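You operate a simulated robot arm through the tools that you are given. There is no shell and no other tool. Be economical: measure what you need, move in short steps, check, and stop when the job is done.

You are at the controls of a simulated two-armed robot. One attempt, no reset.

## Task
Check the sealed can with the teal band: push it to REJECT if low, else put it back.
Fine: turn the push air on before the check and leave it on; air level and the other cans stay untouched. Set down upright: what you pick out.
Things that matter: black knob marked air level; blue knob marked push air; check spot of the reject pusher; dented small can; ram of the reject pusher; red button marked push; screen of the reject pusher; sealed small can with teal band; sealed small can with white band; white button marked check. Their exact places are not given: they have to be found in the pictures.

Only the result counts: the job must be done as asked and must still hold three seconds after the hand-in. Knocking over, shifting, dropping, spilling or breaking anything else fails it.

## Robot
Two 7-joint arms with two-finger parallel grippers on one trunk, on a base that drives. Base frame: it is fixed to the floor where the robot stands at the start and does not move with it; the origin is under the middle of the robot, x ahead of it, y to its left, z up. Lengths are in m, angles in rad, forces in N, time in s.
The left shoulder is at the start at [0.07, 0.13, 1.237], the right one opposite. With the tool pointing down near the work surface each hand reaches from about 0.1 to 0.5 m from the robot's upright axis, wherever it stands, measured 20 degrees to its own side. Places, roughly: black knob marked air level [0.6, -0.1, 0.9]; blue knob marked push air [0.6, 0, 0.9]; check spot of the reject pusher [0.5, 0.1, 0.9]; dented small can (6x6x9 cm) [0.6, 0.2, 0.9]; ram of the reject pusher [0.6, 0.1, 0.9]; red button marked push [0.4, 0, 0.9]; screen of the reject pusher [0.5, -0.1, 0.9]; white button marked check [0.5, 0, 0.9]. Payload 1.57 kg a hand.
The tool frame of a hand sits at the grasp point between the pads (the TCP): z along the fingers, y along the line on which they close. The tips reach 0.03 m beyond it. The gripper opens to 0.08 m. The fingers are 0.017 m wide and 0.012 m thick; the gripper's body (0.04 by 0.082 m) begins 0.08 m behind the TCP.
Orientation is told as [roll, pitch, yaw] about the base's x, y, z axes, in that order, counted from this pose: with the fingers straight down and closing along the base's y, the tool's x points along the base's -x, its y along +y and its z along -z.

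## Interface
- The arms move only by the tool servo_tool. It takes "left_series", "right_series" or both (then of equal length, played together; a hand with none holds still); each is a list of rows, each a list of 7 numbers: the turn, a rotation vector about the tool's x, y, z in rad, then the shift along the tool's x, y, z in m, then the finger opening in m, from 0 to 0.08. In form: [[ax, ay, az, tx, ty, tz, hand], ...]. A call has 1 to 20 rows; each row shifts and turns the commanded pose from where the row before left it, along the tool's axes as they then stand. Each row takes 0.2 s and may step no farther than 0.05 m and 0.15 rad from the row before; otherwise, or with a gripper value out of range, the whole call is refused. Where a pose cannot be reached the arm comes as near as it can. A force on the tool above 40 N (or 10 N above the force at the start of the call, whichever is more), or a blocked arm, ends the call early, and 0.2 s more pass. The fingers move at their own pace (about 0.108 m/s each) and stop on an object; they squeeze with about 35 N. The grip force told is the motor's: it shows also when the fingers shut on nothing. Time passes only in rows, and 0.2 s behind the last, so rows that do not move let the fingers close. It gives the time, the measured TCP pose, the force on the tool (base axes), the opening and the grip force at its end, in the units of the frame above (readings bear some noise), with the torque about the TCP (base axes, N m) and any sound that the robot's microphone picked up, and new pictures: "pictures" is both (left out), scene, wrist or none (wrist: the cameras of the hands that moved).
- Cameras (640 x 400 px; columns grow to the right, rows downward): "scene" is now at [0.1323, 0.0112, 1.4524]; the picture's right is [0.12, -0.99, 0.00], its down [-0.70, -0.08, -0.71] and it looks along [0.70, 0.08, -0.71] (base axes); focal length 274 px, centre (320, 200). "left" rides on the left gripper at [0.072, 0.007, -0.122] in its tool frame; the picture's right is [-0.09, 1.00, 0.00], its down [-0.84, -0.08, -0.54] and it looks along [-0.54, -0.05, 0.84] (tool axes); focal length 238 px, centre (320, 200). "right" rides on the right gripper at [0.072, -0.007, -0.122] in its tool frame; the picture's right is [0.09, 1.00, 0.00], its down [-0.84, 0.08, -0.54] and it looks along [-0.54, 0.05, 0.84] (tool axes); focal length 238 px, centre (320, 200).
- slide_trunk(by): slides the trunk up (or, below 0, down) by that many m; the arms and the scene camera ride with it, the base frame stays. It gives what a move gives, with no picture.
- roll_base(legs): drives the robot by 1 to 6 legs, each [ahead, left, turn to the left] in m, m and rad, along the robot's own axes; the way and the turn of a leg run together, so that a leg with both is an arc; at most 1.5 m and 3.142 rad a leg. The arms and the cameras ride along, it lands a little off, and it stops where it bumps. It gives what a move gives, and a new picture of the scene camera.
- head_to(pan, tilt): turns the head with the scene camera to pan (to the left, within 1.501 rad either way) and tilt (down, from -0.506 to 1.204), counted from straight ahead of the robot. It gives what a move gives, and a new picture of the scene camera.
- measure_at(camera, pixels): there is no depth. For up to 12 entries [column, row, z] of the newest picture of that camera ("zoom" is the newest enlarged one), the place [x, y] in the base frame at which the ray of that pixel passes the height z, good to about 0.002 m. It takes no simulated time.
- enlarge(camera, box): a new picture of the part [left, top, right, bottom] of that camera's present view, enlarged. It takes no simulated time.
- close_job(): hands the job in; it is judged then, once.

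Go step by step. Measure first, check grasps and placings, and put right what went wrong. The budget is 80 turns and 260 pictures, counting those below and the enlarged ones. Unless the task says otherwise, let go and move clear before handing in, and close with one line.

The tools are called after ">>>" as a command line: name --argument value ..., lists and objects as JSON in quotes. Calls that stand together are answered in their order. servo_tool: Moves the arms, as the interface text tells. Its arguments: {"type":"object","properties":{"left_series":{"type":"array"},"right_series":{"type":"array"},"pictures":{"type":"string","enum":["both","scene","wrist","none"]}},"required":[]} The other tools are called the same way: slide_trunk (by) slides the trunk up or down; roll_base (legs) drives the base; head_to (pan, tilt) turns the head that bears the scene camera; measure_at (camera, pixels) gives the place at which the rays of pixels pass given heights; enlarge (camera, box) takes an enlarged picture of a part of a camera's view; close_job () hands the job in.

At the start:

```text
time: 0.0
left_tcp_pos: [0.3376, 0.1716, 1.269]
left_tool_rot: [-0.002, -0.001, 0.0]
left_force: [0.9, -0.3, -0.5]
left_ft_torque: [-0.02, 0.01, -0.01]
left_gripper_width: 0.08
left_gripper_force: 0.1
right_tcp_pos: [0.3529, -0.1386, 1.2682]
right_tool_rot: [0.002, -0.002, -0.002]
right_force: [-0.1, -0.3, 0.2]
right_ft_torque: [0.02, 0.0, 0.0]
right_gripper_width: 0.08
right_gripper_force: 0.1
trunk travel left (down, up): [-0.875, 0.065]
robot x, y, heading: [-0.0008, -0.0029, -0.0]
head pan, tilt: [0.12, 0.787]
```

scene: 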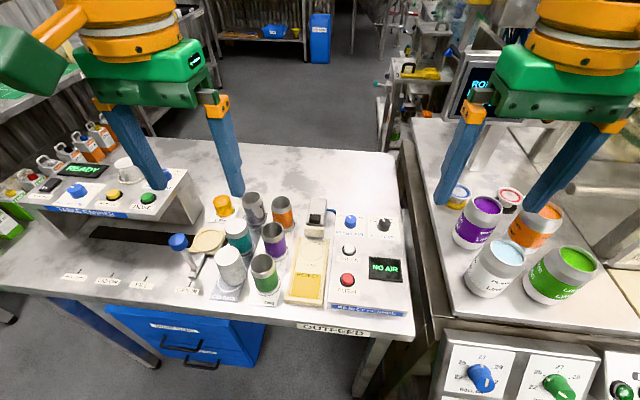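
right: 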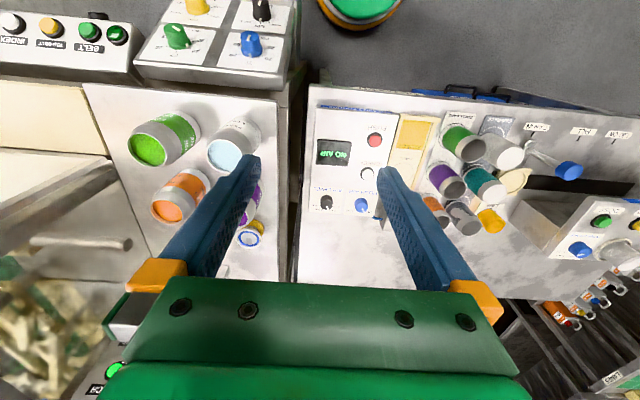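
left: 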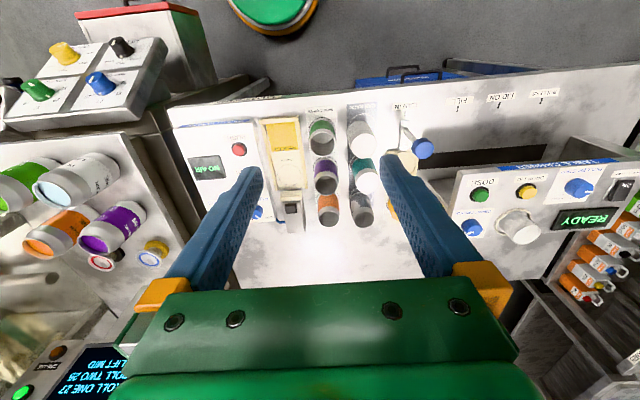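

The scene shows the pusher panel around (345-400, 215-310) and cans around (215-290, 200-290). I'll enlarge this area to identify everything.

>>> enlarge --camera "scene" --box '[180, 180, 420, 340]'

>>> enlarge --camera "left" --box '[180, 90, 440, 250]'

```text
2.50 times, centred on (300, 260) of scene
```

zoom: 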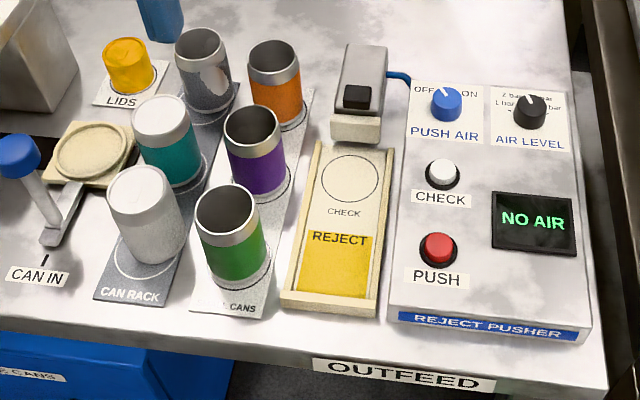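

```text
2.46 times, centred on (310, 170) of left
```

zoom: 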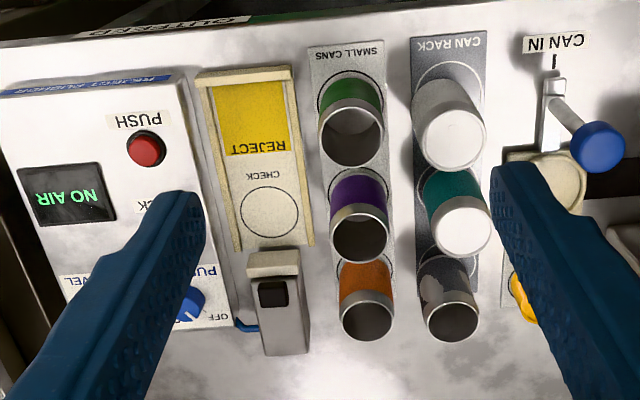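

The teal can sits in the middle of the rack, with purple to its right, white nearer and the dented can farther away. I'll find the heights by comparing the two cameras on the check circle.

>>> measure_at --camera "scene" --pixels '[[312, 252, 0.8], [312, 252, 0.85], [312, 252, 0.9], [238, 232, 0.9], [237.5, 228, 0.95], [348.8, 249, 0.9], [347, 279, 0.9], [350, 221, 0.9], [384, 225, 0.9]]'

>>> measure_at --camera "zoom" --pixels '[[270, 213, 0.8], [270, 213, 0.85], [270, 213, 0.9], [145, 148, 0.85], [145, 148, 0.9], [145, 148, 0.95], [461, 226, 0.9], [461, 226, 0.95]]'

```text
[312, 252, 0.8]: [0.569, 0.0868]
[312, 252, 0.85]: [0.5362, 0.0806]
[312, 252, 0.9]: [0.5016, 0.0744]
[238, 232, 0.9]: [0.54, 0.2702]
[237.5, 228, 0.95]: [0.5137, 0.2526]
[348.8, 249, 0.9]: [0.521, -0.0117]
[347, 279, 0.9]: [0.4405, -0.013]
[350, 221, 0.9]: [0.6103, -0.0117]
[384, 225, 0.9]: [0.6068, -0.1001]
```

```text
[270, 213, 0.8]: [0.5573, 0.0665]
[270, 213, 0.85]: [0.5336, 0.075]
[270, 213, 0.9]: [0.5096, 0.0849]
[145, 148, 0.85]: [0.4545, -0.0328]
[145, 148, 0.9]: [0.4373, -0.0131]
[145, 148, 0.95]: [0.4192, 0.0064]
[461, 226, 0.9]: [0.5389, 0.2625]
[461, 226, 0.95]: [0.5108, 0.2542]
```

Check circle is at about [0.525, 0.079], z≈0.87; can top z≈0.945 at [0.515, 0.254]; button tops z≈0.90. I'll measure the table's near edge and the rack gaps before driving closer.

>>> measure_at --camera "scene" --pixels '[[320, 325, 0.85], [100, 297, 0.85], [330, 332, 0.85]]'

>>> head_to --pan 0.2 --tilt 1.1

```text
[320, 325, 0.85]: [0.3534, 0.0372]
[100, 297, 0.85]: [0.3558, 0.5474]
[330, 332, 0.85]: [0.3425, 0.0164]
```

```text
time: 0.8
left_tcp_pos: [0.3376, 0.1711, 1.2687]
left_tool_rot: [-0.001, 0.0, 0.002]
left_force: [-0.4, 0.5, -0.9]
left_ft_torque: [0.01, 0.0, 0.01]
left_gripper_width: 0.0802
left_gripper_force: 0.1
right_tcp_pos: [0.3517, -0.139, 1.2685]
right_tool_rot: [0.001, -0.001, -0.002]
right_force: [0.5, 0.5, 0.7]
right_ft_torque: [-0.01, -0.01, 0.02]
right_gripper_width: 0.0799
right_gripper_force: 0.1
trunk travel left (down, up): [-0.875, 0.065]
robot x, y, heading: [0.0004, 0.0017, 0.0]
head pan, tilt: [0.201, 1.1]
```

scene: 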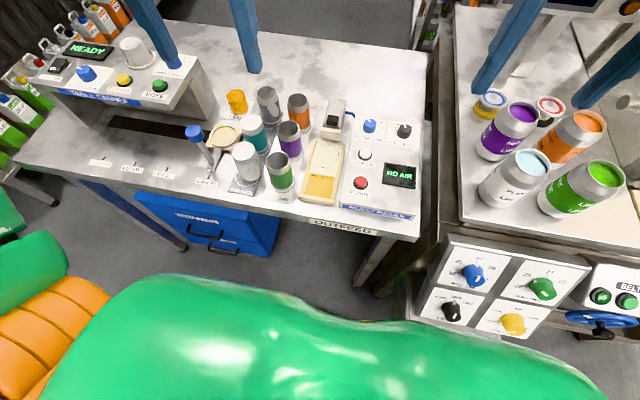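

The table edge is at x≈0.35 and the right-hand panel protrudes a little. I'll drive a modest 0.12 ahead and 0.1 left.

>>> roll_base --legs '[[0.12, 0.1, 0]]'

>>> head_to --pan 0.0 --tilt 0.9

```text
time: 2.2
left_tcp_pos: [0.4554, 0.267, 1.2705]
left_tool_rot: [0.0, -0.003, 0.001]
left_force: [-0.6, -0.7, -0.2]
left_ft_torque: [0.02, 0.01, -0.01]
left_gripper_width: 0.0798
left_gripper_force: 0.1
right_tcp_pos: [0.4692, -0.0427, 1.2699]
right_tool_rot: [0.003, -0.004, -0.002]
right_force: [-0.2, -0.2, 0.8]
right_ft_torque: [0.02, -0.02, -0.03]
right_gripper_width: 0.08
right_gripper_force: 0.1
trunk travel left (down, up): [-0.875, 0.065]
robot x, y, heading: [0.1207, 0.0982, -0.005]
head pan, tilt: [0.201, 1.1]
```

scene: 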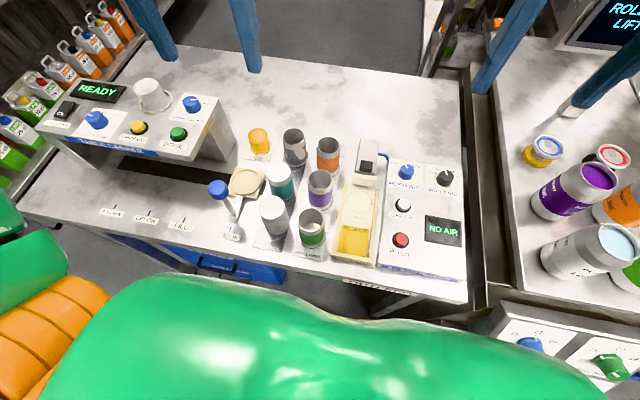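

```text
time: 2.9
left_tcp_pos: [0.4574, 0.2696, 1.2695]
left_tool_rot: [-0.002, -0.001, 0.003]
left_force: [-0.5, -0.3, 0.2]
left_ft_torque: [0.0, 0.01, 0.03]
left_gripper_width: 0.0801
left_gripper_force: 0.1
right_tcp_pos: [0.472, -0.041, 1.2688]
right_tool_rot: [0.003, -0.002, -0.004]
right_force: [0.1, -0.1, -0.8]
right_ft_torque: [0.02, -0.01, 0.01]
right_gripper_width: 0.0802
right_gripper_force: 0.1
trunk travel left (down, up): [-0.875, 0.065]
robot x, y, heading: [0.1201, 0.0975, -0.007]
head pan, tilt: [0.0, 0.901]
```

scene: 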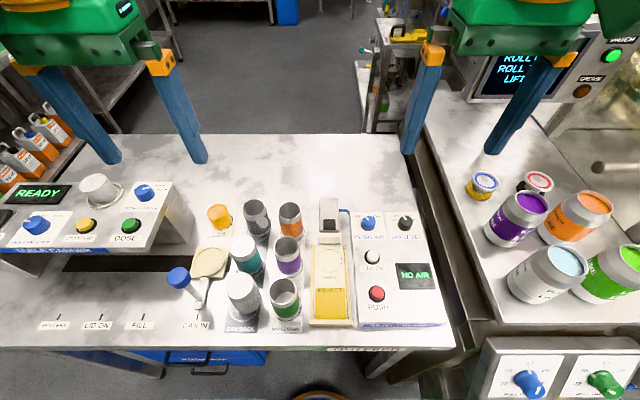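

>>> enlarge --camera "scene" --box '[340, 205, 440, 268]'

>>> enlarge --camera "scene" --box '[180, 190, 340, 290]'

>>> measure_at --camera "zoom" --pixels '[[20, 30, 0.85]]'

```text
6.35 times, centred on (390, 236) of scene
```

zoom: 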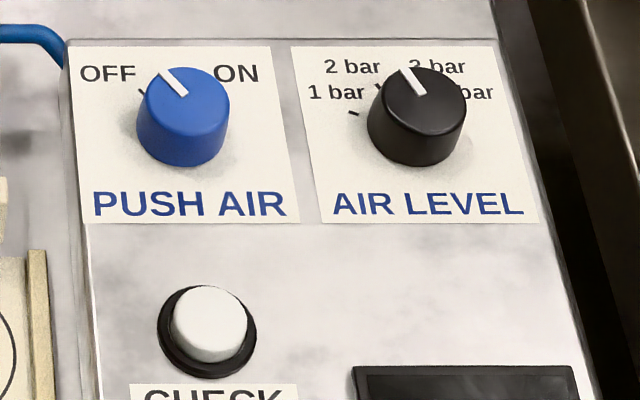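

```text
4.00 times, centred on (260, 240) of scene
```

zoom: 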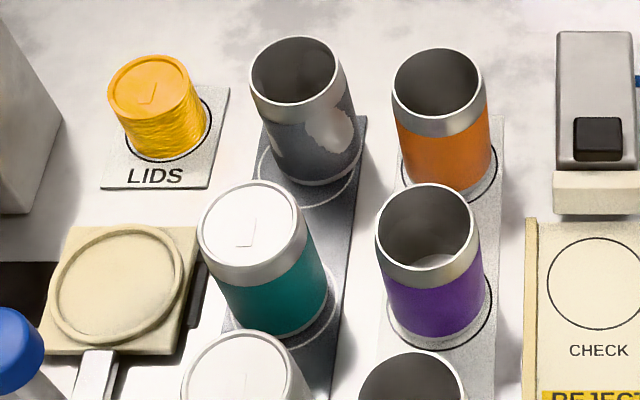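

```text
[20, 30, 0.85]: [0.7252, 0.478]
```

>>> measure_at --camera "zoom" --pixels '[[294, 70, 0.945], [251, 224, 0.945], [245, 375, 0.945], [437, 90, 0.945], [427, 234, 0.945], [600, 284, 0.868], [198, 224, 0.945], [304, 224, 0.945], [620, 195, 0.87], [120, 285, 0.87]]'

>>> measure_at --camera "scene" --pixels '[[368, 221, 0.9], [372, 257, 0.9], [376, 293, 0.9], [405, 221, 0.9]]'

>>> enlarge --camera "left" --box '[180, 90, 440, 250]'

>>> enlarge --camera "right" --box '[200, 60, 460, 220]'

```text
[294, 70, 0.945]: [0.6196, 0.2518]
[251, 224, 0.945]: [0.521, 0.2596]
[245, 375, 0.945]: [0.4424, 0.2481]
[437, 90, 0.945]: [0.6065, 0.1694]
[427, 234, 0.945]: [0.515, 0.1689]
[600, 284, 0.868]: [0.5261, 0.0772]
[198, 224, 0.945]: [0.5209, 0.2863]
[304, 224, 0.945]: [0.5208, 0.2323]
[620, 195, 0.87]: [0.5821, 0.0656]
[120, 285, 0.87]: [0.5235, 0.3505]
```

```text
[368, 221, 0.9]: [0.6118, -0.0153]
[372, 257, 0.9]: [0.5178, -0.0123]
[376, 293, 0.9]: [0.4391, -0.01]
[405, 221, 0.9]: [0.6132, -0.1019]
```

```text
2.46 times, centred on (310, 170) of left
```

zoom: 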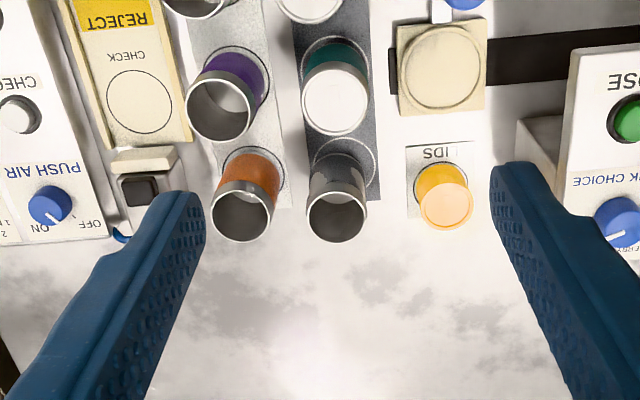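

```text
2.46 times, centred on (330, 140) of right
```

zoom: 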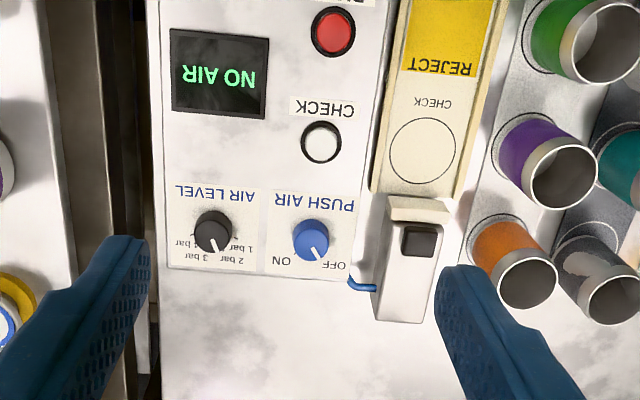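

>>> measure_at --camera "zoom" --pixels '[[310, 238, 0.88], [310, 238, 0.9], [310, 238, 0.92], [321, 141, 0.88], [321, 141, 0.9], [333, 31, 0.88], [333, 31, 0.9], [422, 150, 0.87], [212, 230, 0.9], [421, 240, 0.9], [421, 240, 0.92]]'

>>> measure_at --camera "scene" --pixels '[[368, 218, 0.9], [368, 218, 0.92], [368, 230, 0.88]]'

>>> enlarge --camera "right" --box '[290, 145, 370, 195]'

```text
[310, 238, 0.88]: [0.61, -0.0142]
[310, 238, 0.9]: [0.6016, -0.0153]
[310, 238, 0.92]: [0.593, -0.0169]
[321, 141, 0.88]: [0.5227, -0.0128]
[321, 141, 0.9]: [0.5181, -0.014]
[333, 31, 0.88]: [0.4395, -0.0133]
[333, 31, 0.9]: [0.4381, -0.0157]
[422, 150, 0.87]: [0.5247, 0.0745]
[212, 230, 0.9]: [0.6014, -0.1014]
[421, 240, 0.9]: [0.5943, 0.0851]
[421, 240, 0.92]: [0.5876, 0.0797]
```

```text
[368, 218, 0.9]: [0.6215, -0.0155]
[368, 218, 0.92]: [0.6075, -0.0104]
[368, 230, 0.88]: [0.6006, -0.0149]
```

```text
8.00 times, centred on (330, 170) of right
```

zoom: 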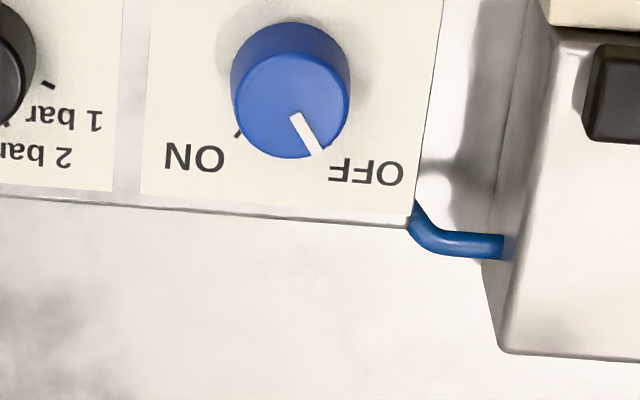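

Knob top is about [0.608, -0.0145, 0.907], with the pointer at OFF (about 40° to the left). I'll bring the right hand above it, yawed +0.75, to look closer.

>>> servo_tool --right_series '[[0, 0, 0, -0.02, 0.004, 0.04, 0.05], [0, 0, 0, -0.02, 0.004, 0.04, 0.05], [0, 0, 0, -0.02, 0.004, 0.04, 0.05], [0, 0, 0, -0.02, 0.004, 0.04, 0.05], [0, 0, 0, -0.02, 0.004, 0.04, 0.05], [0, 0, 0, -0.018, 0.003, 0.03, 0.05], [0, 0, 0, -0.018, 0.003, 0.03, 0.05], [0, 0, -0.15, 0, 0, 0, 0.05], [0, 0, -0.15, 0, 0, 0, 0.05], [0, 0, -0.15, 0, 0, 0, 0.05], [0, 0, -0.15, 0, 0, 0, 0.05], [0, 0, -0.15, 0, 0, 0, 0.05], [0, 0, 0, 0, 0, 0, 0.05]]'

```text
time: 5.7
left_tcp_pos: [0.4598, 0.2714, 1.269]
left_tool_rot: [-0.001, -0.001, 0.003]
left_force: [0.0, -1.2, 0.1]
left_ft_torque: [0.01, 0.01, -0.01]
left_gripper_width: 0.08
left_gripper_force: 0.0
right_tcp_pos: [0.5764, -0.0331, 1.0175]
right_tool_rot: [0.003, -0.003, 0.497]
right_force: [0.8, 0.3, -0.4]
right_ft_torque: [-0.01, 0.05, 0.02]
right_gripper_width: 0.05
right_gripper_force: 0.0
right hand out of reach, approached as far as the arm can: row 9, 10, 11, 12
trunk travel left (down, up): [-0.875, 0.065]
robot x, y, heading: [0.1203, 0.0968, -0.007]
head pan, tilt: [0.0, 0.901]
```

scene: 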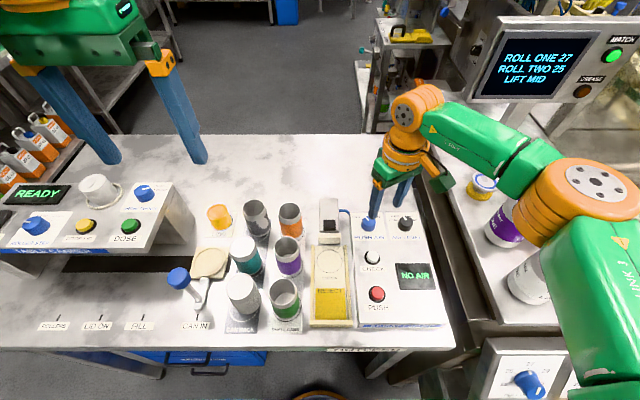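
right: 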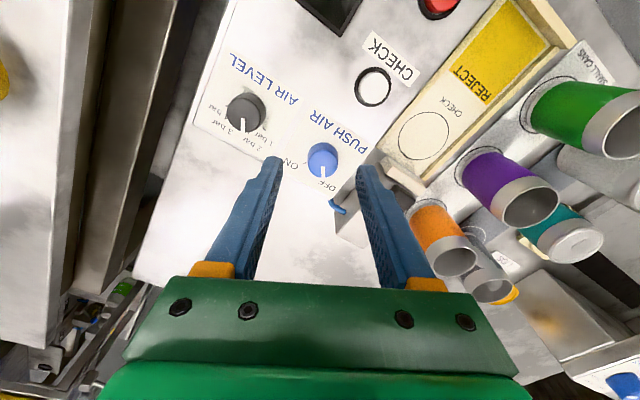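

The right arm can't quite reach with the yaw. I'll look at the floor clearance in front of the base before moving closer.

>>> head_to --pan 0.0 --tilt 1.204

```text
time: 6.5
left_tcp_pos: [0.4585, 0.271, 1.2691]
left_tool_rot: [-0.002, -0.001, 0.003]
left_force: [0.2, 0.0, -0.2]
left_ft_torque: [-0.01, 0.0, 0.0]
left_gripper_width: 0.0803
left_gripper_force: 0.1
right_tcp_pos: [0.5774, -0.0322, 1.0175]
right_tool_rot: [0.0, -0.006, 0.494]
right_force: [0.4, -0.4, -0.3]
right_ft_torque: [0.0, 0.02, 0.0]
right_gripper_width: 0.05
right_gripper_force: 0.1
trunk travel left (down, up): [-0.875, 0.065]
robot x, y, heading: [0.1195, 0.0998, -0.005]
head pan, tilt: [0.0, 1.201]
```

scene: 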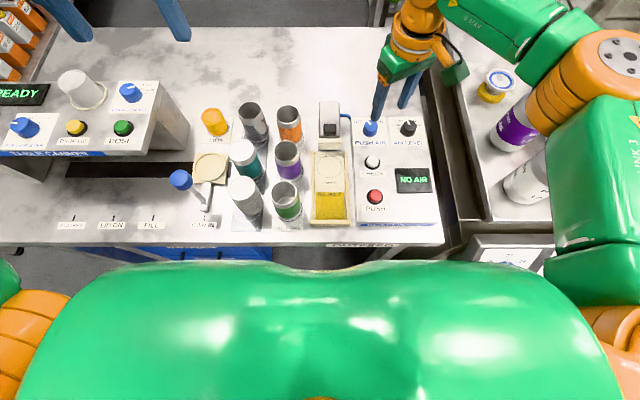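

The base clearance isn't visible, so I'd rather use a different yaw. I'll turn the hand back and see where it reaches.

>>> servo_tool --right_series '[[0, 0, 0.15, 0, 0, 0, 0.05], [0, 0, 0.15, 0, 0, 0, 0.05], [0, 0, 0.15, 0, 0, 0, 0.05], [0, 0, 0, 0, 0, 0, 0.05]]' --pictures "none"

>>> servo_tool --right_series '[[0, 0, 0.15, 0, 0, 0, 0.05], [0, 0, 0.15, 0, 0, 0, 0.05], [0, 0, 0.15, 0, 0, 0, 0.05], [0, 0, 0.15, 0, 0, 0, 0.05], [0, 0, 0, 0, 0, 0, 0.05]]' --pictures "none"

```text
time: 7.5
left_tcp_pos: [0.4594, 0.27, 1.2701]
left_tool_rot: [-0.002, 0.0, 0.002]
left_force: [0.4, 0.0, -0.6]
left_ft_torque: [-0.01, 0.04, -0.01]
left_gripper_width: 0.0801
left_gripper_force: 0.1
right_tcp_pos: [0.5776, -0.0324, 1.0168]
right_tool_rot: [0.002, -0.003, 0.044]
right_force: [0.0, 1.2, -0.2]
right_ft_torque: [0.0, 0.01, -0.04]
right_gripper_width: 0.05
right_gripper_force: 0.0
trunk travel left (down, up): [-0.875, 0.065]
robot x, y, heading: [0.1188, 0.1007, -0.003]
head pan, tilt: [0.0, 1.201]
```

```text
time: 8.7
left_tcp_pos: [0.4575, 0.2704, 1.2694]
left_tool_rot: [-0.001, -0.002, 0.003]
left_force: [-0.3, 0.4, -1.5]
left_ft_torque: [-0.01, 0.01, 0.01]
left_gripper_width: 0.0799
left_gripper_force: 0.2
right_tcp_pos: [0.5768, -0.0321, 1.0171]
right_tool_rot: [0.003, -0.002, -0.556]
right_force: [0.2, -0.5, 0.1]
right_ft_torque: [-0.02, 0.01, 0.0]
right_gripper_width: 0.05
right_gripper_force: 0.0
trunk travel left (down, up): [-0.875, 0.065]
robot x, y, heading: [0.1218, 0.1004, -0.003]
head pan, tilt: [0.0, 1.201]
```

>>> servo_tool --right_series '[[0, 0, 0, -0.0084, 0.0155, 0.02, 0.05], [0, 0, 0, -0.0084, 0.0156, 0.02, 0.05], [0, 0, 0, 0, 0, 0, 0.05]]' --pictures "wrist"

```text
time: 9.5
left_tcp_pos: [0.4581, 0.2696, 1.2687]
left_tool_rot: [-0.002, 0.0, 0.001]
left_force: [0.6, 0.9, -0.1]
left_ft_torque: [-0.01, 0.01, 0.03]
left_gripper_width: 0.0799
left_gripper_force: 0.0
right_tcp_pos: [0.6039, -0.0152, 0.9758]
right_tool_rot: [0.005, 0.0, -0.553]
right_force: [0.9, -0.2, -0.4]
right_ft_torque: [0.04, -0.04, 0.01]
right_gripper_width: 0.0501
right_gripper_force: 0.1
right hand out of reach, approached as far as the arm can: row 2
trunk travel left (down, up): [-0.875, 0.065]
robot x, y, heading: [0.1215, 0.1013, -0.002]
head pan, tilt: [0.0, 1.201]
```

right: 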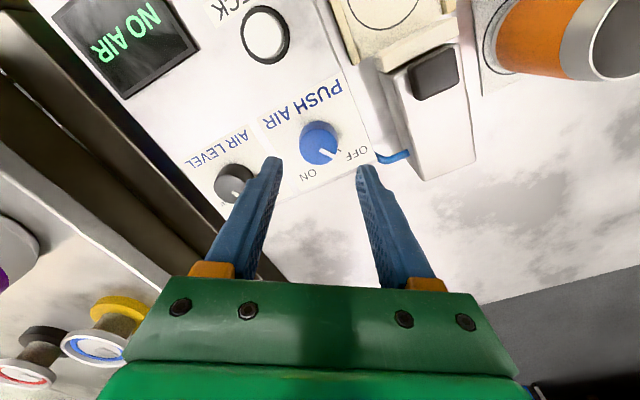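

At its reach limit. I'll raise the hand, set yaw near +0.2, and lower the trunk to gain reach.

>>> servo_tool --right_series '[[0, 0, -0.15, 0, 0, -0.03, 0.05], [0, 0, -0.15, 0, 0, -0.03, 0.05], [0, 0, -0.15, 0, 0, -0.03, 0.05], [0, 0, -0.15, 0, 0, -0.03, 0.05], [0, 0, -0.15, 0, 0, 0, 0.05], [0, 0, 0, 0, 0, 0, 0.05]]' --pictures "none"

>>> slide_trunk --by -0.1

```text
time: 10.9
left_tcp_pos: [0.4592, 0.2692, 1.2691]
left_tool_rot: [-0.001, 0.0, 0.003]
left_force: [0.7, -0.8, 0.0]
left_ft_torque: [0.0, 0.02, 0.01]
left_gripper_width: 0.0798
left_gripper_force: 0.1
right_tcp_pos: [0.6024, -0.0162, 1.0973]
right_tool_rot: [0.003, -0.006, 0.197]
right_force: [0.2, -0.4, 0.4]
right_ft_torque: [0.01, -0.01, 0.01]
right_gripper_width: 0.0499
right_gripper_force: 0.1
trunk travel left (down, up): [-0.875, 0.065]
robot x, y, heading: [0.1203, 0.102, 0.0]
head pan, tilt: [0.0, 1.201]
```

```text
time: 12.3
left_tcp_pos: [0.4582, 0.2709, 1.1686]
left_tool_rot: [-0.002, 0.0, 0.002]
left_force: [-0.7, 0.0, -0.3]
left_ft_torque: [-0.02, 0.0, 0.0]
left_gripper_width: 0.08
left_gripper_force: 0.1
right_tcp_pos: [0.6025, -0.0151, 0.9969]
right_tool_rot: [0.0, -0.004, 0.196]
right_force: [-0.2, 0.1, 0.2]
right_ft_torque: [0.01, -0.02, 0.04]
right_gripper_width: 0.0498
right_gripper_force: 0.0
trunk travel left (down, up): [-0.775, 0.165]
robot x, y, heading: [0.1159, 0.1031, -0.001]
head pan, tilt: [0.0, 1.201]
```

>>> servo_tool --right_series '[[0, 0, 0, -0.0055, 0, 0.04, 0.05], [0, 0, 0, 0, 0, 0, 0.05]]' --pictures "wrist"

>>> enlarge --camera "right" --box '[240, 80, 400, 180]'

>>> enlarge --camera "scene" --box '[320, 70, 440, 145]'

```text
time: 12.9
left_tcp_pos: [0.4588, 0.2708, 1.1701]
left_tool_rot: [-0.003, 0.0, 0.002]
left_force: [1.0, -0.7, 0.3]
left_ft_torque: [-0.02, 0.0, 0.03]
left_gripper_width: 0.0801
left_gripper_force: 0.1
right_tcp_pos: [0.6062, -0.0155, 0.9568]
right_tool_rot: [0.0, -0.007, 0.195]
right_force: [-0.1, 0.1, 0.1]
right_ft_torque: [0.0, 0.0, 0.04]
right_gripper_width: 0.0498
right_gripper_force: 0.0
trunk travel left (down, up): [-0.775, 0.165]
robot x, y, heading: [0.1209, 0.0968, -0.002]
head pan, tilt: [0.0, 1.201]
```

right: 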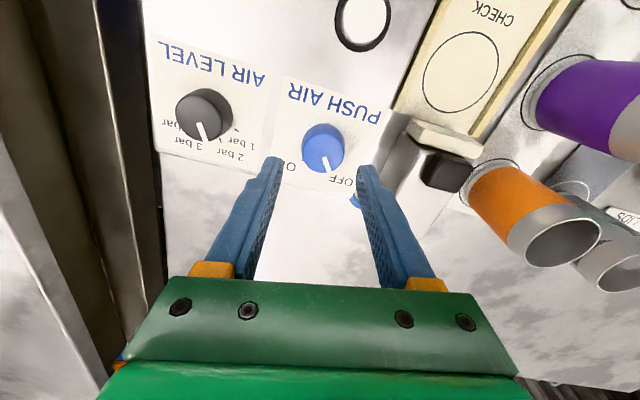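

```text
4.00 times, centred on (320, 130) of right
```

zoom: 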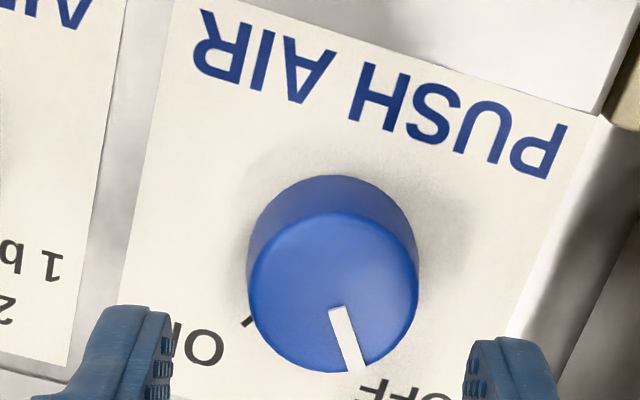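

```text
5.33 times, centred on (380, 108) of scene
```

zoom: 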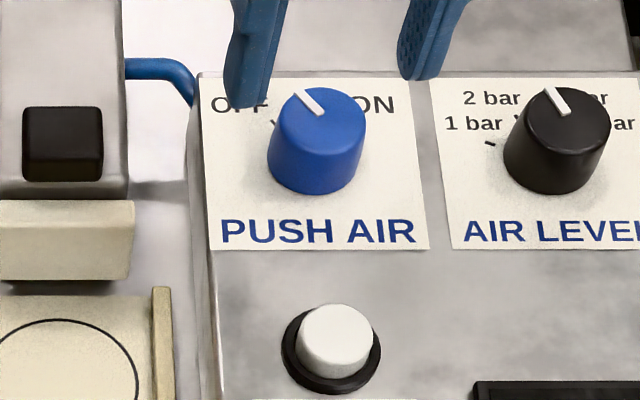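

>>> measure_at --camera "right" --pixels '[[323, 149, 0.9], [323, 149, 0.91], [323, 149, 0.92], [322, 134, 0.88], [322, 136, 0.89]]'

>>> measure_at --camera "zoom" --pixels '[[323, 119, 0.9], [323, 119, 0.91], [323, 119, 0.92], [315, 165, 0.88], [315, 193, 0.88], [340, 330, 0.9], [340, 355, 0.88]]'

```text
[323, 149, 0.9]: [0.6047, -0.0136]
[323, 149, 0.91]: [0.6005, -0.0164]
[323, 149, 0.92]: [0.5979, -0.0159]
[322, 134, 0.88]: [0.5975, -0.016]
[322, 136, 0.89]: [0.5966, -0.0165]
```

```text
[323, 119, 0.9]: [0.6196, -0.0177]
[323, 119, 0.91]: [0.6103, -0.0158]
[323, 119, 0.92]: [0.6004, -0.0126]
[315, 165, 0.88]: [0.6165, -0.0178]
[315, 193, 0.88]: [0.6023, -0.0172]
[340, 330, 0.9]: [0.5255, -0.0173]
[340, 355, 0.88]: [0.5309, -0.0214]
```

Knob top is about z 0.918 at [0.601, -0.015]. I'll shift back 5 mm, go down to TCP 0.937 and close on it.

>>> servo_tool --right_series '[[0, 0, 0, 0.0052, 0.0015, 0, 0.05], [0, 0, 0, 0, 0, 0.01, 0.05], [0, 0, 0, 0, 0, 0.01, 0.05], [0, 0, 0, 0, 0, 0, 0.05]]' --pictures "both"

>>> enlarge --camera "scene" --box '[320, 70, 440, 145]'

```text
time: 13.9
left_tcp_pos: [0.4586, 0.2707, 1.1685]
left_tool_rot: [-0.004, 0.0, 0.001]
left_force: [-0.8, -1.0, 0.2]
left_ft_torque: [0.01, 0.0, -0.03]
left_gripper_width: 0.08
left_gripper_force: 0.0
right_tcp_pos: [0.603, -0.0148, 0.9372]
right_tool_rot: [0.0, -0.005, 0.195]
right_force: [-0.7, -0.3, -0.6]
right_ft_torque: [0.02, -0.01, 0.01]
right_gripper_width: 0.05
right_gripper_force: 0.1
trunk travel left (down, up): [-0.775, 0.165]
robot x, y, heading: [0.1218, 0.0978, -0.007]
head pan, tilt: [0.0, 1.201]
```

scene: 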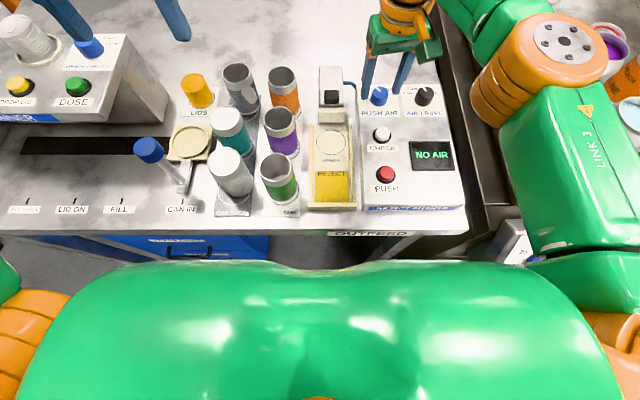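
right: 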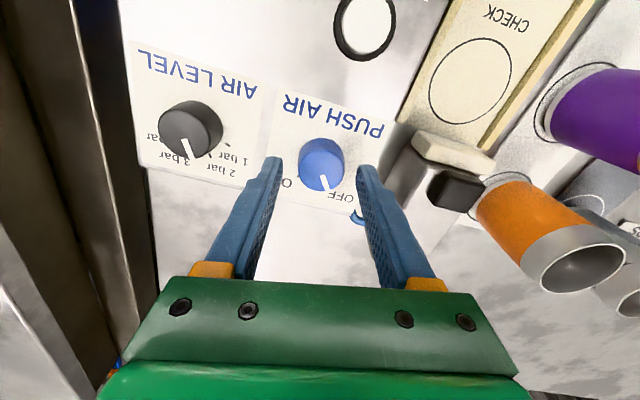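

```text
5.33 times, centred on (380, 108) of scene
```

zoom: 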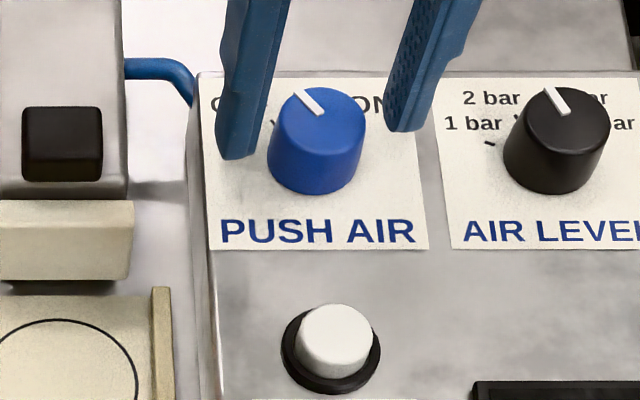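

>>> measure_at --camera "zoom" --pixels '[[317, 117, 0.91], [317, 117, 0.918], [317, 165, 0.9], [317, 165, 0.89], [238, 155, 0.907], [405, 128, 0.907]]'

>>> enlarge --camera "right" --box '[240, 100, 400, 200]'

>>> measure_at --camera "zoom" --pixels '[[324, 225, 0.9], [324, 225, 0.91], [324, 225, 0.918]]'

```text
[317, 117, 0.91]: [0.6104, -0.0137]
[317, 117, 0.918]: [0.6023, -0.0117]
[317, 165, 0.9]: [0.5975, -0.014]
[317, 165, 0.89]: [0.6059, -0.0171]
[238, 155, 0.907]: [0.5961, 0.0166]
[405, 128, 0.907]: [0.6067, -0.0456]
```

```text
4.00 times, centred on (320, 150) of right
```

zoom: 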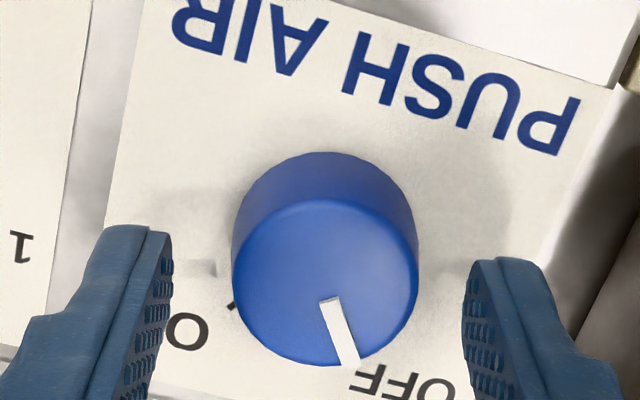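

```text
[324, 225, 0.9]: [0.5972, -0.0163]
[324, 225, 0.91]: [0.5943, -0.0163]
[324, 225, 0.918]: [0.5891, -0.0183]
```

Fingertips straddle the knob well (midpoint [0.601,-0.0145], knob about [0.604,-0.014]). Down 4 mm and close.

>>> servo_tool --right_series '[[0, 0, 0, 0, 0, 0.004, 0.05], [0, 0, 0, 0, 0, 0, 0.05], [0, 0, 0, 0, 0, 0, 0.0], [0, 0, 0, 0, 0, 0, 0.0]]' --pictures "wrist"

```text
time: 14.9
left_tcp_pos: [0.4585, 0.2711, 1.1698]
left_tool_rot: [-0.001, 0.0, 0.002]
left_force: [-0.3, 0.5, 0.3]
left_ft_torque: [-0.01, 0.01, 0.02]
left_gripper_width: 0.0801
left_gripper_force: 0.0
right_tcp_pos: [0.6023, -0.0139, 0.9327]
right_tool_rot: [0.002, -0.008, 0.196]
right_force: [-1.3, 0.7, -1.5]
right_ft_torque: [0.18, -0.19, 0.01]
right_gripper_width: 0.0314
right_gripper_force: 40.3
trunk travel left (down, up): [-0.775, 0.165]
robot x, y, heading: [0.1212, 0.1002, 0.002]
head pan, tilt: [0.0, 1.201]
```

right: 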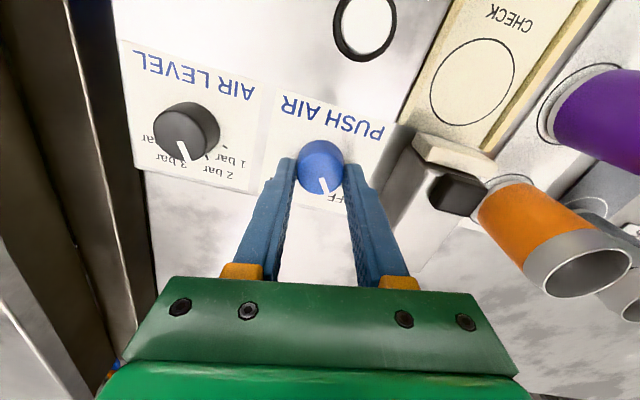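

Gripped. Turn clockwise (yaw negative) by about 1.2 rad, then look.

>>> servo_tool --right_series '[[0, 0, 0.15, 0, 0, 0, 0], [0, 0, 0.15, 0, 0, 0, 0], [0, 0, 0.15, 0, 0, 0, 0], [0, 0, 0.15, 0, 0, 0, 0], [0, 0, 0.15, 0, 0, 0, 0], [0, 0, 0.15, 0, 0, 0, 0], [0, 0, 0.15, 0, 0, 0, 0], [0, 0, 0.15, 0, 0, 0, 0]]' --pictures "both"

>>> enlarge --camera "scene" --box '[340, 75, 460, 175]'

```text
time: 16.7
left_tcp_pos: [0.4567, 0.2687, 1.1707]
left_tool_rot: [0.0, -0.001, 0.0]
left_force: [1.0, -0.4, 0.2]
left_ft_torque: [-0.01, 0.0, 0.0]
left_gripper_width: 0.0799
left_gripper_force: 0.1
right_tcp_pos: [0.6004, -0.0164, 0.9332]
right_tool_rot: [0.007, 0.001, -1.009]
right_force: [-7.7, -6.6, -9.5]
right_ft_torque: [-1.14, -0.18, 0.0]
right_gripper_width: 0.0313
right_gripper_force: 40.1
trunk travel left (down, up): [-0.775, 0.165]
robot x, y, heading: [0.1173, 0.0987, -0.002]
head pan, tilt: [0.0, 1.201]
```

scene: 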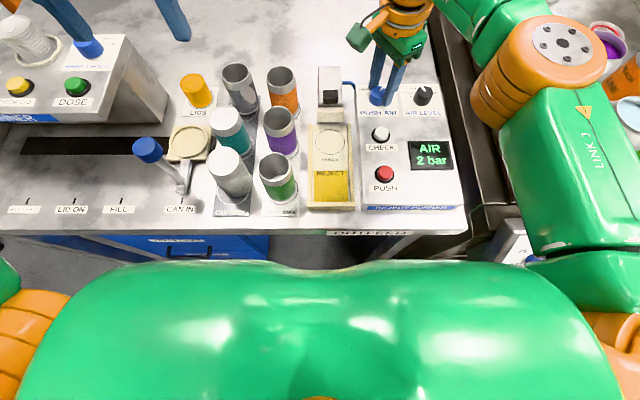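
right: 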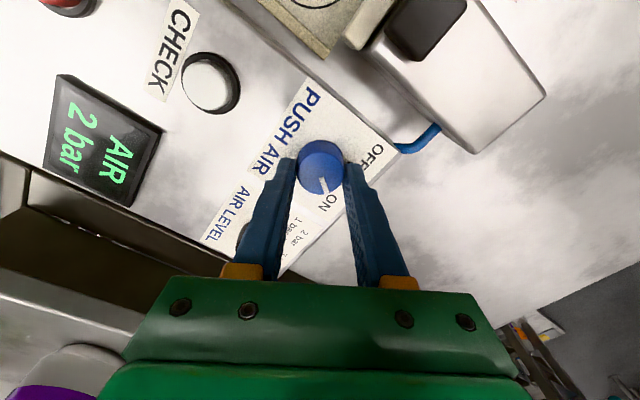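

```text
4.00 times, centred on (400, 125) of scene
```

zoom: 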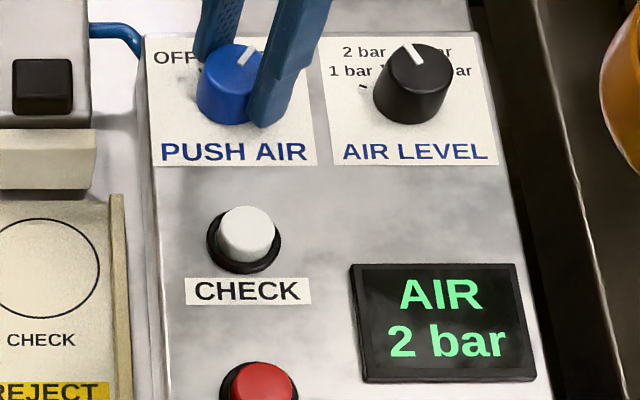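

The screen reads AIR 2 bar: push air is on. Release and rise straight up.

>>> servo_tool --right_series '[[0, 0, 0, 0, 0, 0, 0.05], [0, 0, 0, 0, 0, 0, 0.05], [0, 0, 0, 0, 0, -0.04, 0.05], [0, 0, 0, 0, 0, -0.04, 0.05], [0, 0, -0.15, 0, 0, -0.04, 0.05], [0, 0, -0.15, 0, 0, -0.03, 0.05], [0, 0, -0.15, 0, 0, 0, 0.05], [0, 0, -0.15, 0, 0, 0, 0.05], [0, 0, -0.15, 0, 0, 0, 0.05], [0, 0, -0.15, 0, 0, 0, 0.05], [0, 0, -0.11, 0, 0, 0, 0.0], [0, 0, 0, 0.04, -0.03, 0, 0.0], [0, 0, 0, 0.04, -0.03, 0, 0.0], [0, 0, 0, 0, 0, 0, 0.0]]' --pictures "scene"

>>> enlarge --camera "scene" --box '[180, 50, 340, 220]'

>>> enlarge --camera "scene" --box '[340, 75, 460, 175]'

```text
time: 19.7
left_tcp_pos: [0.4597, 0.2714, 1.1702]
left_tool_rot: [-0.002, 0.0, 0.001]
left_force: [0.1, -0.3, 0.7]
left_ft_torque: [-0.01, 0.04, 0.0]
left_gripper_width: 0.0802
left_gripper_force: 0.0
right_tcp_pos: [0.4973, -0.0832, 1.0755]
right_tool_rot: [0.001, -0.005, 0.005]
right_force: [0.7, -0.6, -0.6]
right_ft_torque: [-0.02, 0.0, 0.02]
right_gripper_width: 0.0
right_gripper_force: 21.3
right hand out of reach, approached as far as the arm can: row 4, 5, 6
trunk travel left (down, up): [-0.775, 0.165]
robot x, y, heading: [0.1193, 0.0987, -0.0]
head pan, tilt: [0.0, 1.201]
```

scene: 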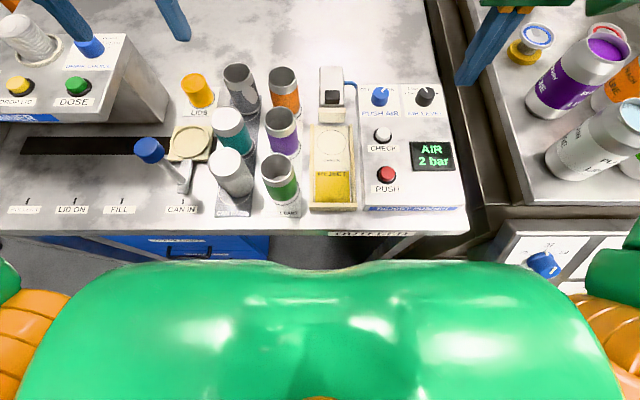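

```text
2.35 times, centred on (260, 135) of scene
```

zoom: 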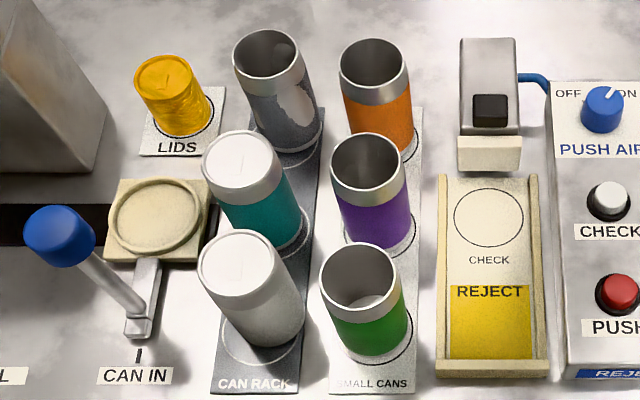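

```text
4.00 times, centred on (400, 125) of scene
```

zoom: 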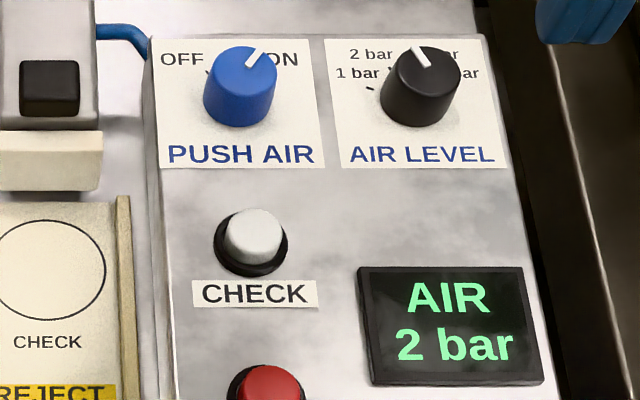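

Air stays on. Now the left hand goes above the teal can (~[0.517, 0.257]) at z 1.04 to look.

>>> servo_tool --left_series '[[0, 0, 0, -0.02, -0.004, 0.04, 0.08], [0, 0, 0, -0.02, -0.004, 0.04, 0.08], [0, 0, 0, -0.018, -0.005, 0.04, 0.08], [0, 0, 0, 0, 0, 0, 0.08]]' --pictures "both"

>>> enlarge --camera "scene" --box '[170, 50, 330, 150]'

```text
time: 20.7
left_tcp_pos: [0.5169, 0.2583, 1.0503]
left_tool_rot: [-0.001, 0.0, 0.003]
left_force: [-0.3, 0.7, -1.0]
left_ft_torque: [0.02, -0.02, -0.02]
left_gripper_width: 0.08
left_gripper_force: 0.0
right_tcp_pos: [0.4965, -0.0841, 1.0748]
right_tool_rot: [0.003, -0.006, 0.005]
right_force: [0.0, 0.2, -0.8]
right_ft_torque: [0.0, 0.01, 0.03]
right_gripper_width: 0.0
right_gripper_force: 21.1
trunk travel left (down, up): [-0.775, 0.165]
robot x, y, heading: [0.1157, 0.103, -0.003]
head pan, tilt: [0.0, 1.201]
```

scene: 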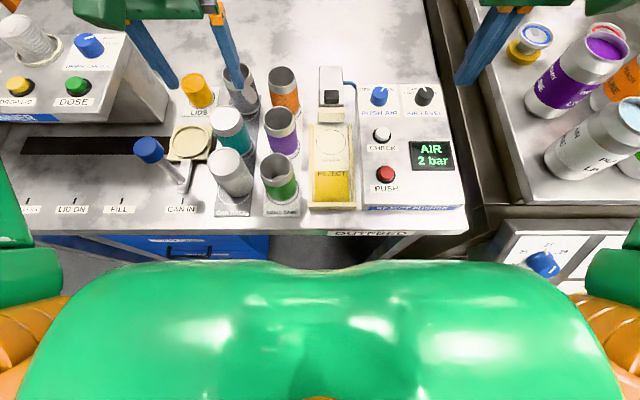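
left: 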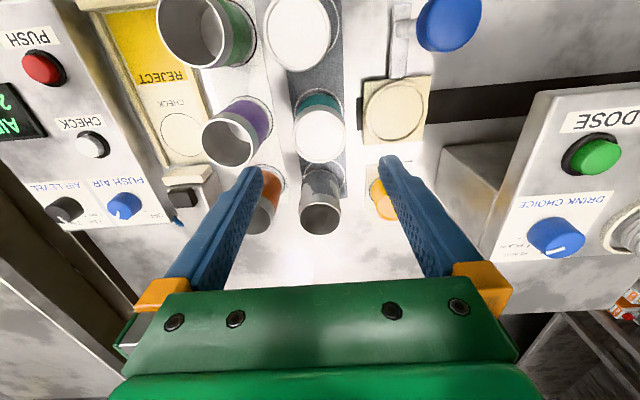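

```text
4.00 times, centred on (250, 100) of scene
```

zoom: 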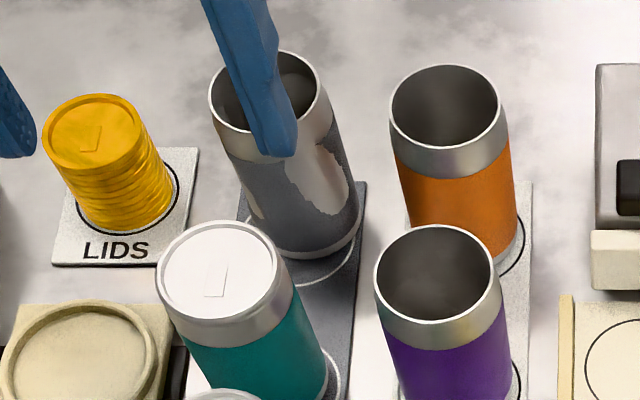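

>>> measure_at --camera "zoom" --pixels '[[219, 268, 0.94], [219, 268, 0.95], [219, 268, 0.96], [438, 274, 0.95], [158, 268, 0.95], [282, 268, 0.95], [376, 270, 0.95]]'

>>> measure_at --camera "left" --pixels '[[319, 136, 0.94], [319, 136, 0.95], [319, 136, 0.96], [229, 141, 0.95], [293, 136, 0.95], [345, 136, 0.95], [256, 140, 0.95], [319, 218, 0.95]]'

```text
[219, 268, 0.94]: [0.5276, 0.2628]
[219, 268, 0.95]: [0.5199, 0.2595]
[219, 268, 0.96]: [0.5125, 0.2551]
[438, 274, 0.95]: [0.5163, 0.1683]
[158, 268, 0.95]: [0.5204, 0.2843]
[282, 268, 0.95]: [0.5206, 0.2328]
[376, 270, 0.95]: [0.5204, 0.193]
```

```text
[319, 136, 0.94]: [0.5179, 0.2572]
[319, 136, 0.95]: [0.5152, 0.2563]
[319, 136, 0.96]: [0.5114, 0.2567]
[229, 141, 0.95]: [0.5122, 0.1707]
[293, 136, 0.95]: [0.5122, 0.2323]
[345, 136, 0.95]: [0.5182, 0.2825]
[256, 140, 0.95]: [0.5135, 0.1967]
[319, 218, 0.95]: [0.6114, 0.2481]
```

Teal can: centre [0.514, 0.257], top z≈0.956, ~5.2 cm wide; the purple can's edge is at y≈0.196, so there's finger clearance. Descend to TCP z 0.93.

>>> servo_tool --left_series '[[0, 0, 0, 0.003, 0.0, 0.03, 0.08], [0, 0, 0, 0, 0, 0.03, 0.08], [0, 0, 0, 0, 0, 0.03, 0.08], [0, 0, 0, 0, 0, 0.03, 0.08], [0, 0, 0, 0, 0, 0, 0.08]]' --pictures "both"

>>> enlarge --camera "scene" --box '[170, 50, 330, 220]'

```text
time: 21.9
left_tcp_pos: [0.5128, 0.2562, 0.93]
left_tool_rot: [-0.002, 0.001, 0.001]
left_force: [0.8, 0.4, -0.3]
left_ft_torque: [0.0, 0.0, 0.01]
left_gripper_width: 0.0799
left_gripper_force: 0.2
right_tcp_pos: [0.4964, -0.0849, 1.075]
right_tool_rot: [0.003, -0.007, 0.006]
right_force: [0.2, 0.1, 0.1]
right_ft_torque: [-0.03, 0.01, -0.03]
right_gripper_width: 0.0002
right_gripper_force: 21.3
trunk travel left (down, up): [-0.775, 0.165]
robot x, y, heading: [0.1224, 0.1004, -0.003]
head pan, tilt: [0.0, 1.201]
```

scene: 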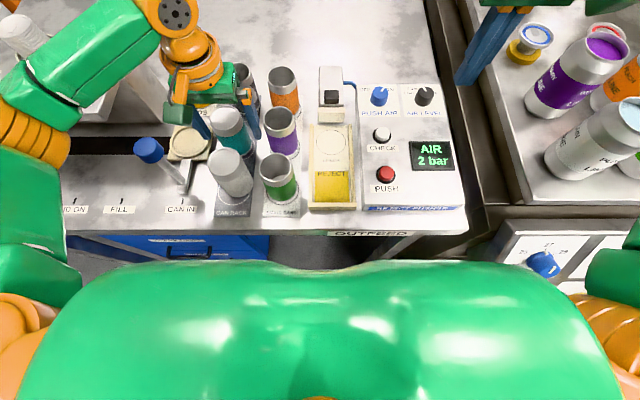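
left: 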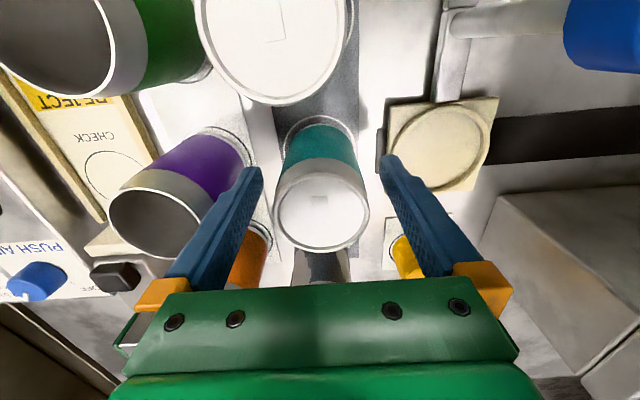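

```text
2.35 times, centred on (250, 135) of scene
```

zoom: 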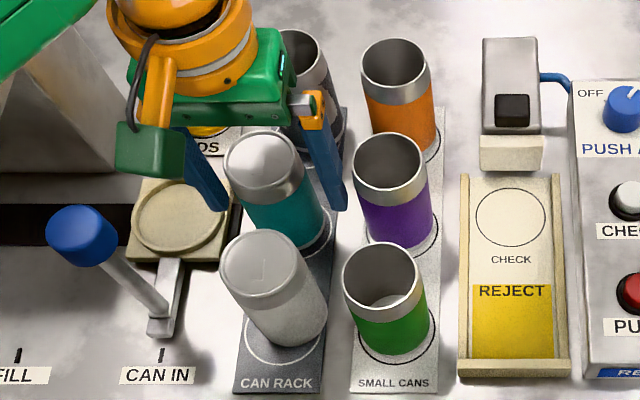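

Well centred and clear of neighbours. Close, and lift slightly to check the grip.

>>> servo_tool --left_series '[[0, 0, 0, 0, 0, 0, 0.0], [0, 0, 0, 0, 0, 0, 0.0], [0, 0, 0, 0, 0, 0, 0.0]]' --pictures "none"

>>> servo_tool --left_series '[[0, 0, 0, 0, 0, -0.02, 0.0], [0, 0, 0, 0, 0, -0.03, 0.0], [0, 0, 0, 0, 0, -0.04, 0.0], [0, 0, 0, 0, 0, -0.03, 0.0], [0, 0, 0, 0, 0, 0, 0.0]]' --pictures "both"

```text
time: 22.7
left_tcp_pos: [0.5122, 0.2575, 0.931]
left_tool_rot: [-0.003, 0.0, 0.002]
left_force: [-0.2, -0.2, 0.2]
left_ft_torque: [0.07, -0.03, 0.03]
left_gripper_width: 0.0519
left_gripper_force: 35.5
right_tcp_pos: [0.4964, -0.0836, 1.0756]
right_tool_rot: [0.004, -0.004, 0.006]
right_force: [0.3, 0.0, 0.5]
right_ft_torque: [-0.01, 0.02, 0.02]
right_gripper_width: 0.0
right_gripper_force: 21.0
trunk travel left (down, up): [-0.775, 0.165]
robot x, y, heading: [0.1202, 0.0987, -0.001]
head pan, tilt: [0.0, 1.201]
```

```text
time: 23.9
left_tcp_pos: [0.514, 0.2567, 1.0489]
left_tool_rot: [-0.003, 0.0, 0.002]
left_force: [0.0, -0.1, -0.4]
left_ft_torque: [0.02, -0.01, 0.01]
left_gripper_width: 0.0519
left_gripper_force: 35.1
right_tcp_pos: [0.4974, -0.0851, 1.0753]
right_tool_rot: [0.005, -0.006, 0.006]
right_force: [-0.3, 0.3, 0.2]
right_ft_torque: [-0.02, 0.02, 0.01]
right_gripper_width: 0.0
right_gripper_force: 20.8
trunk travel left (down, up): [-0.775, 0.165]
robot x, y, heading: [0.1177, 0.1025, -0.005]
head pan, tilt: [0.0, 1.201]
```

scene: 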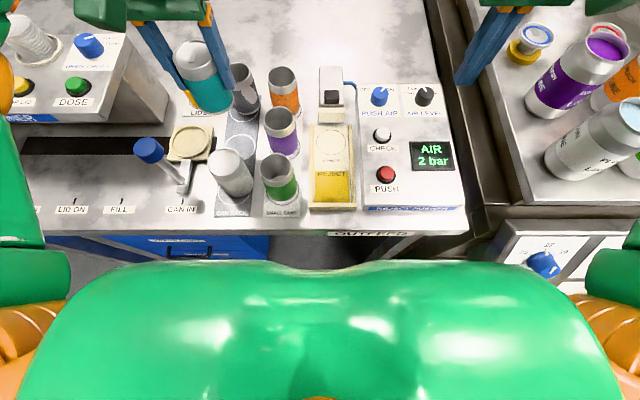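
left: 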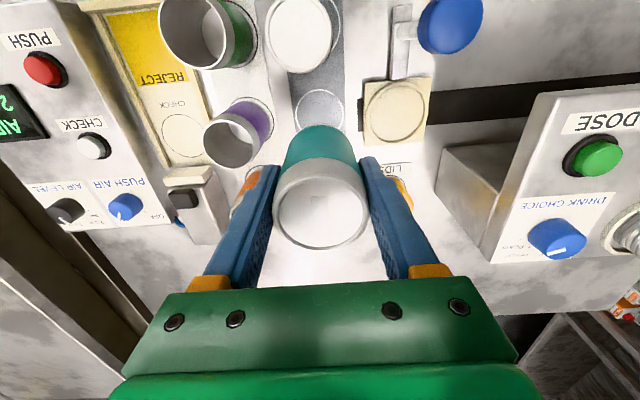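

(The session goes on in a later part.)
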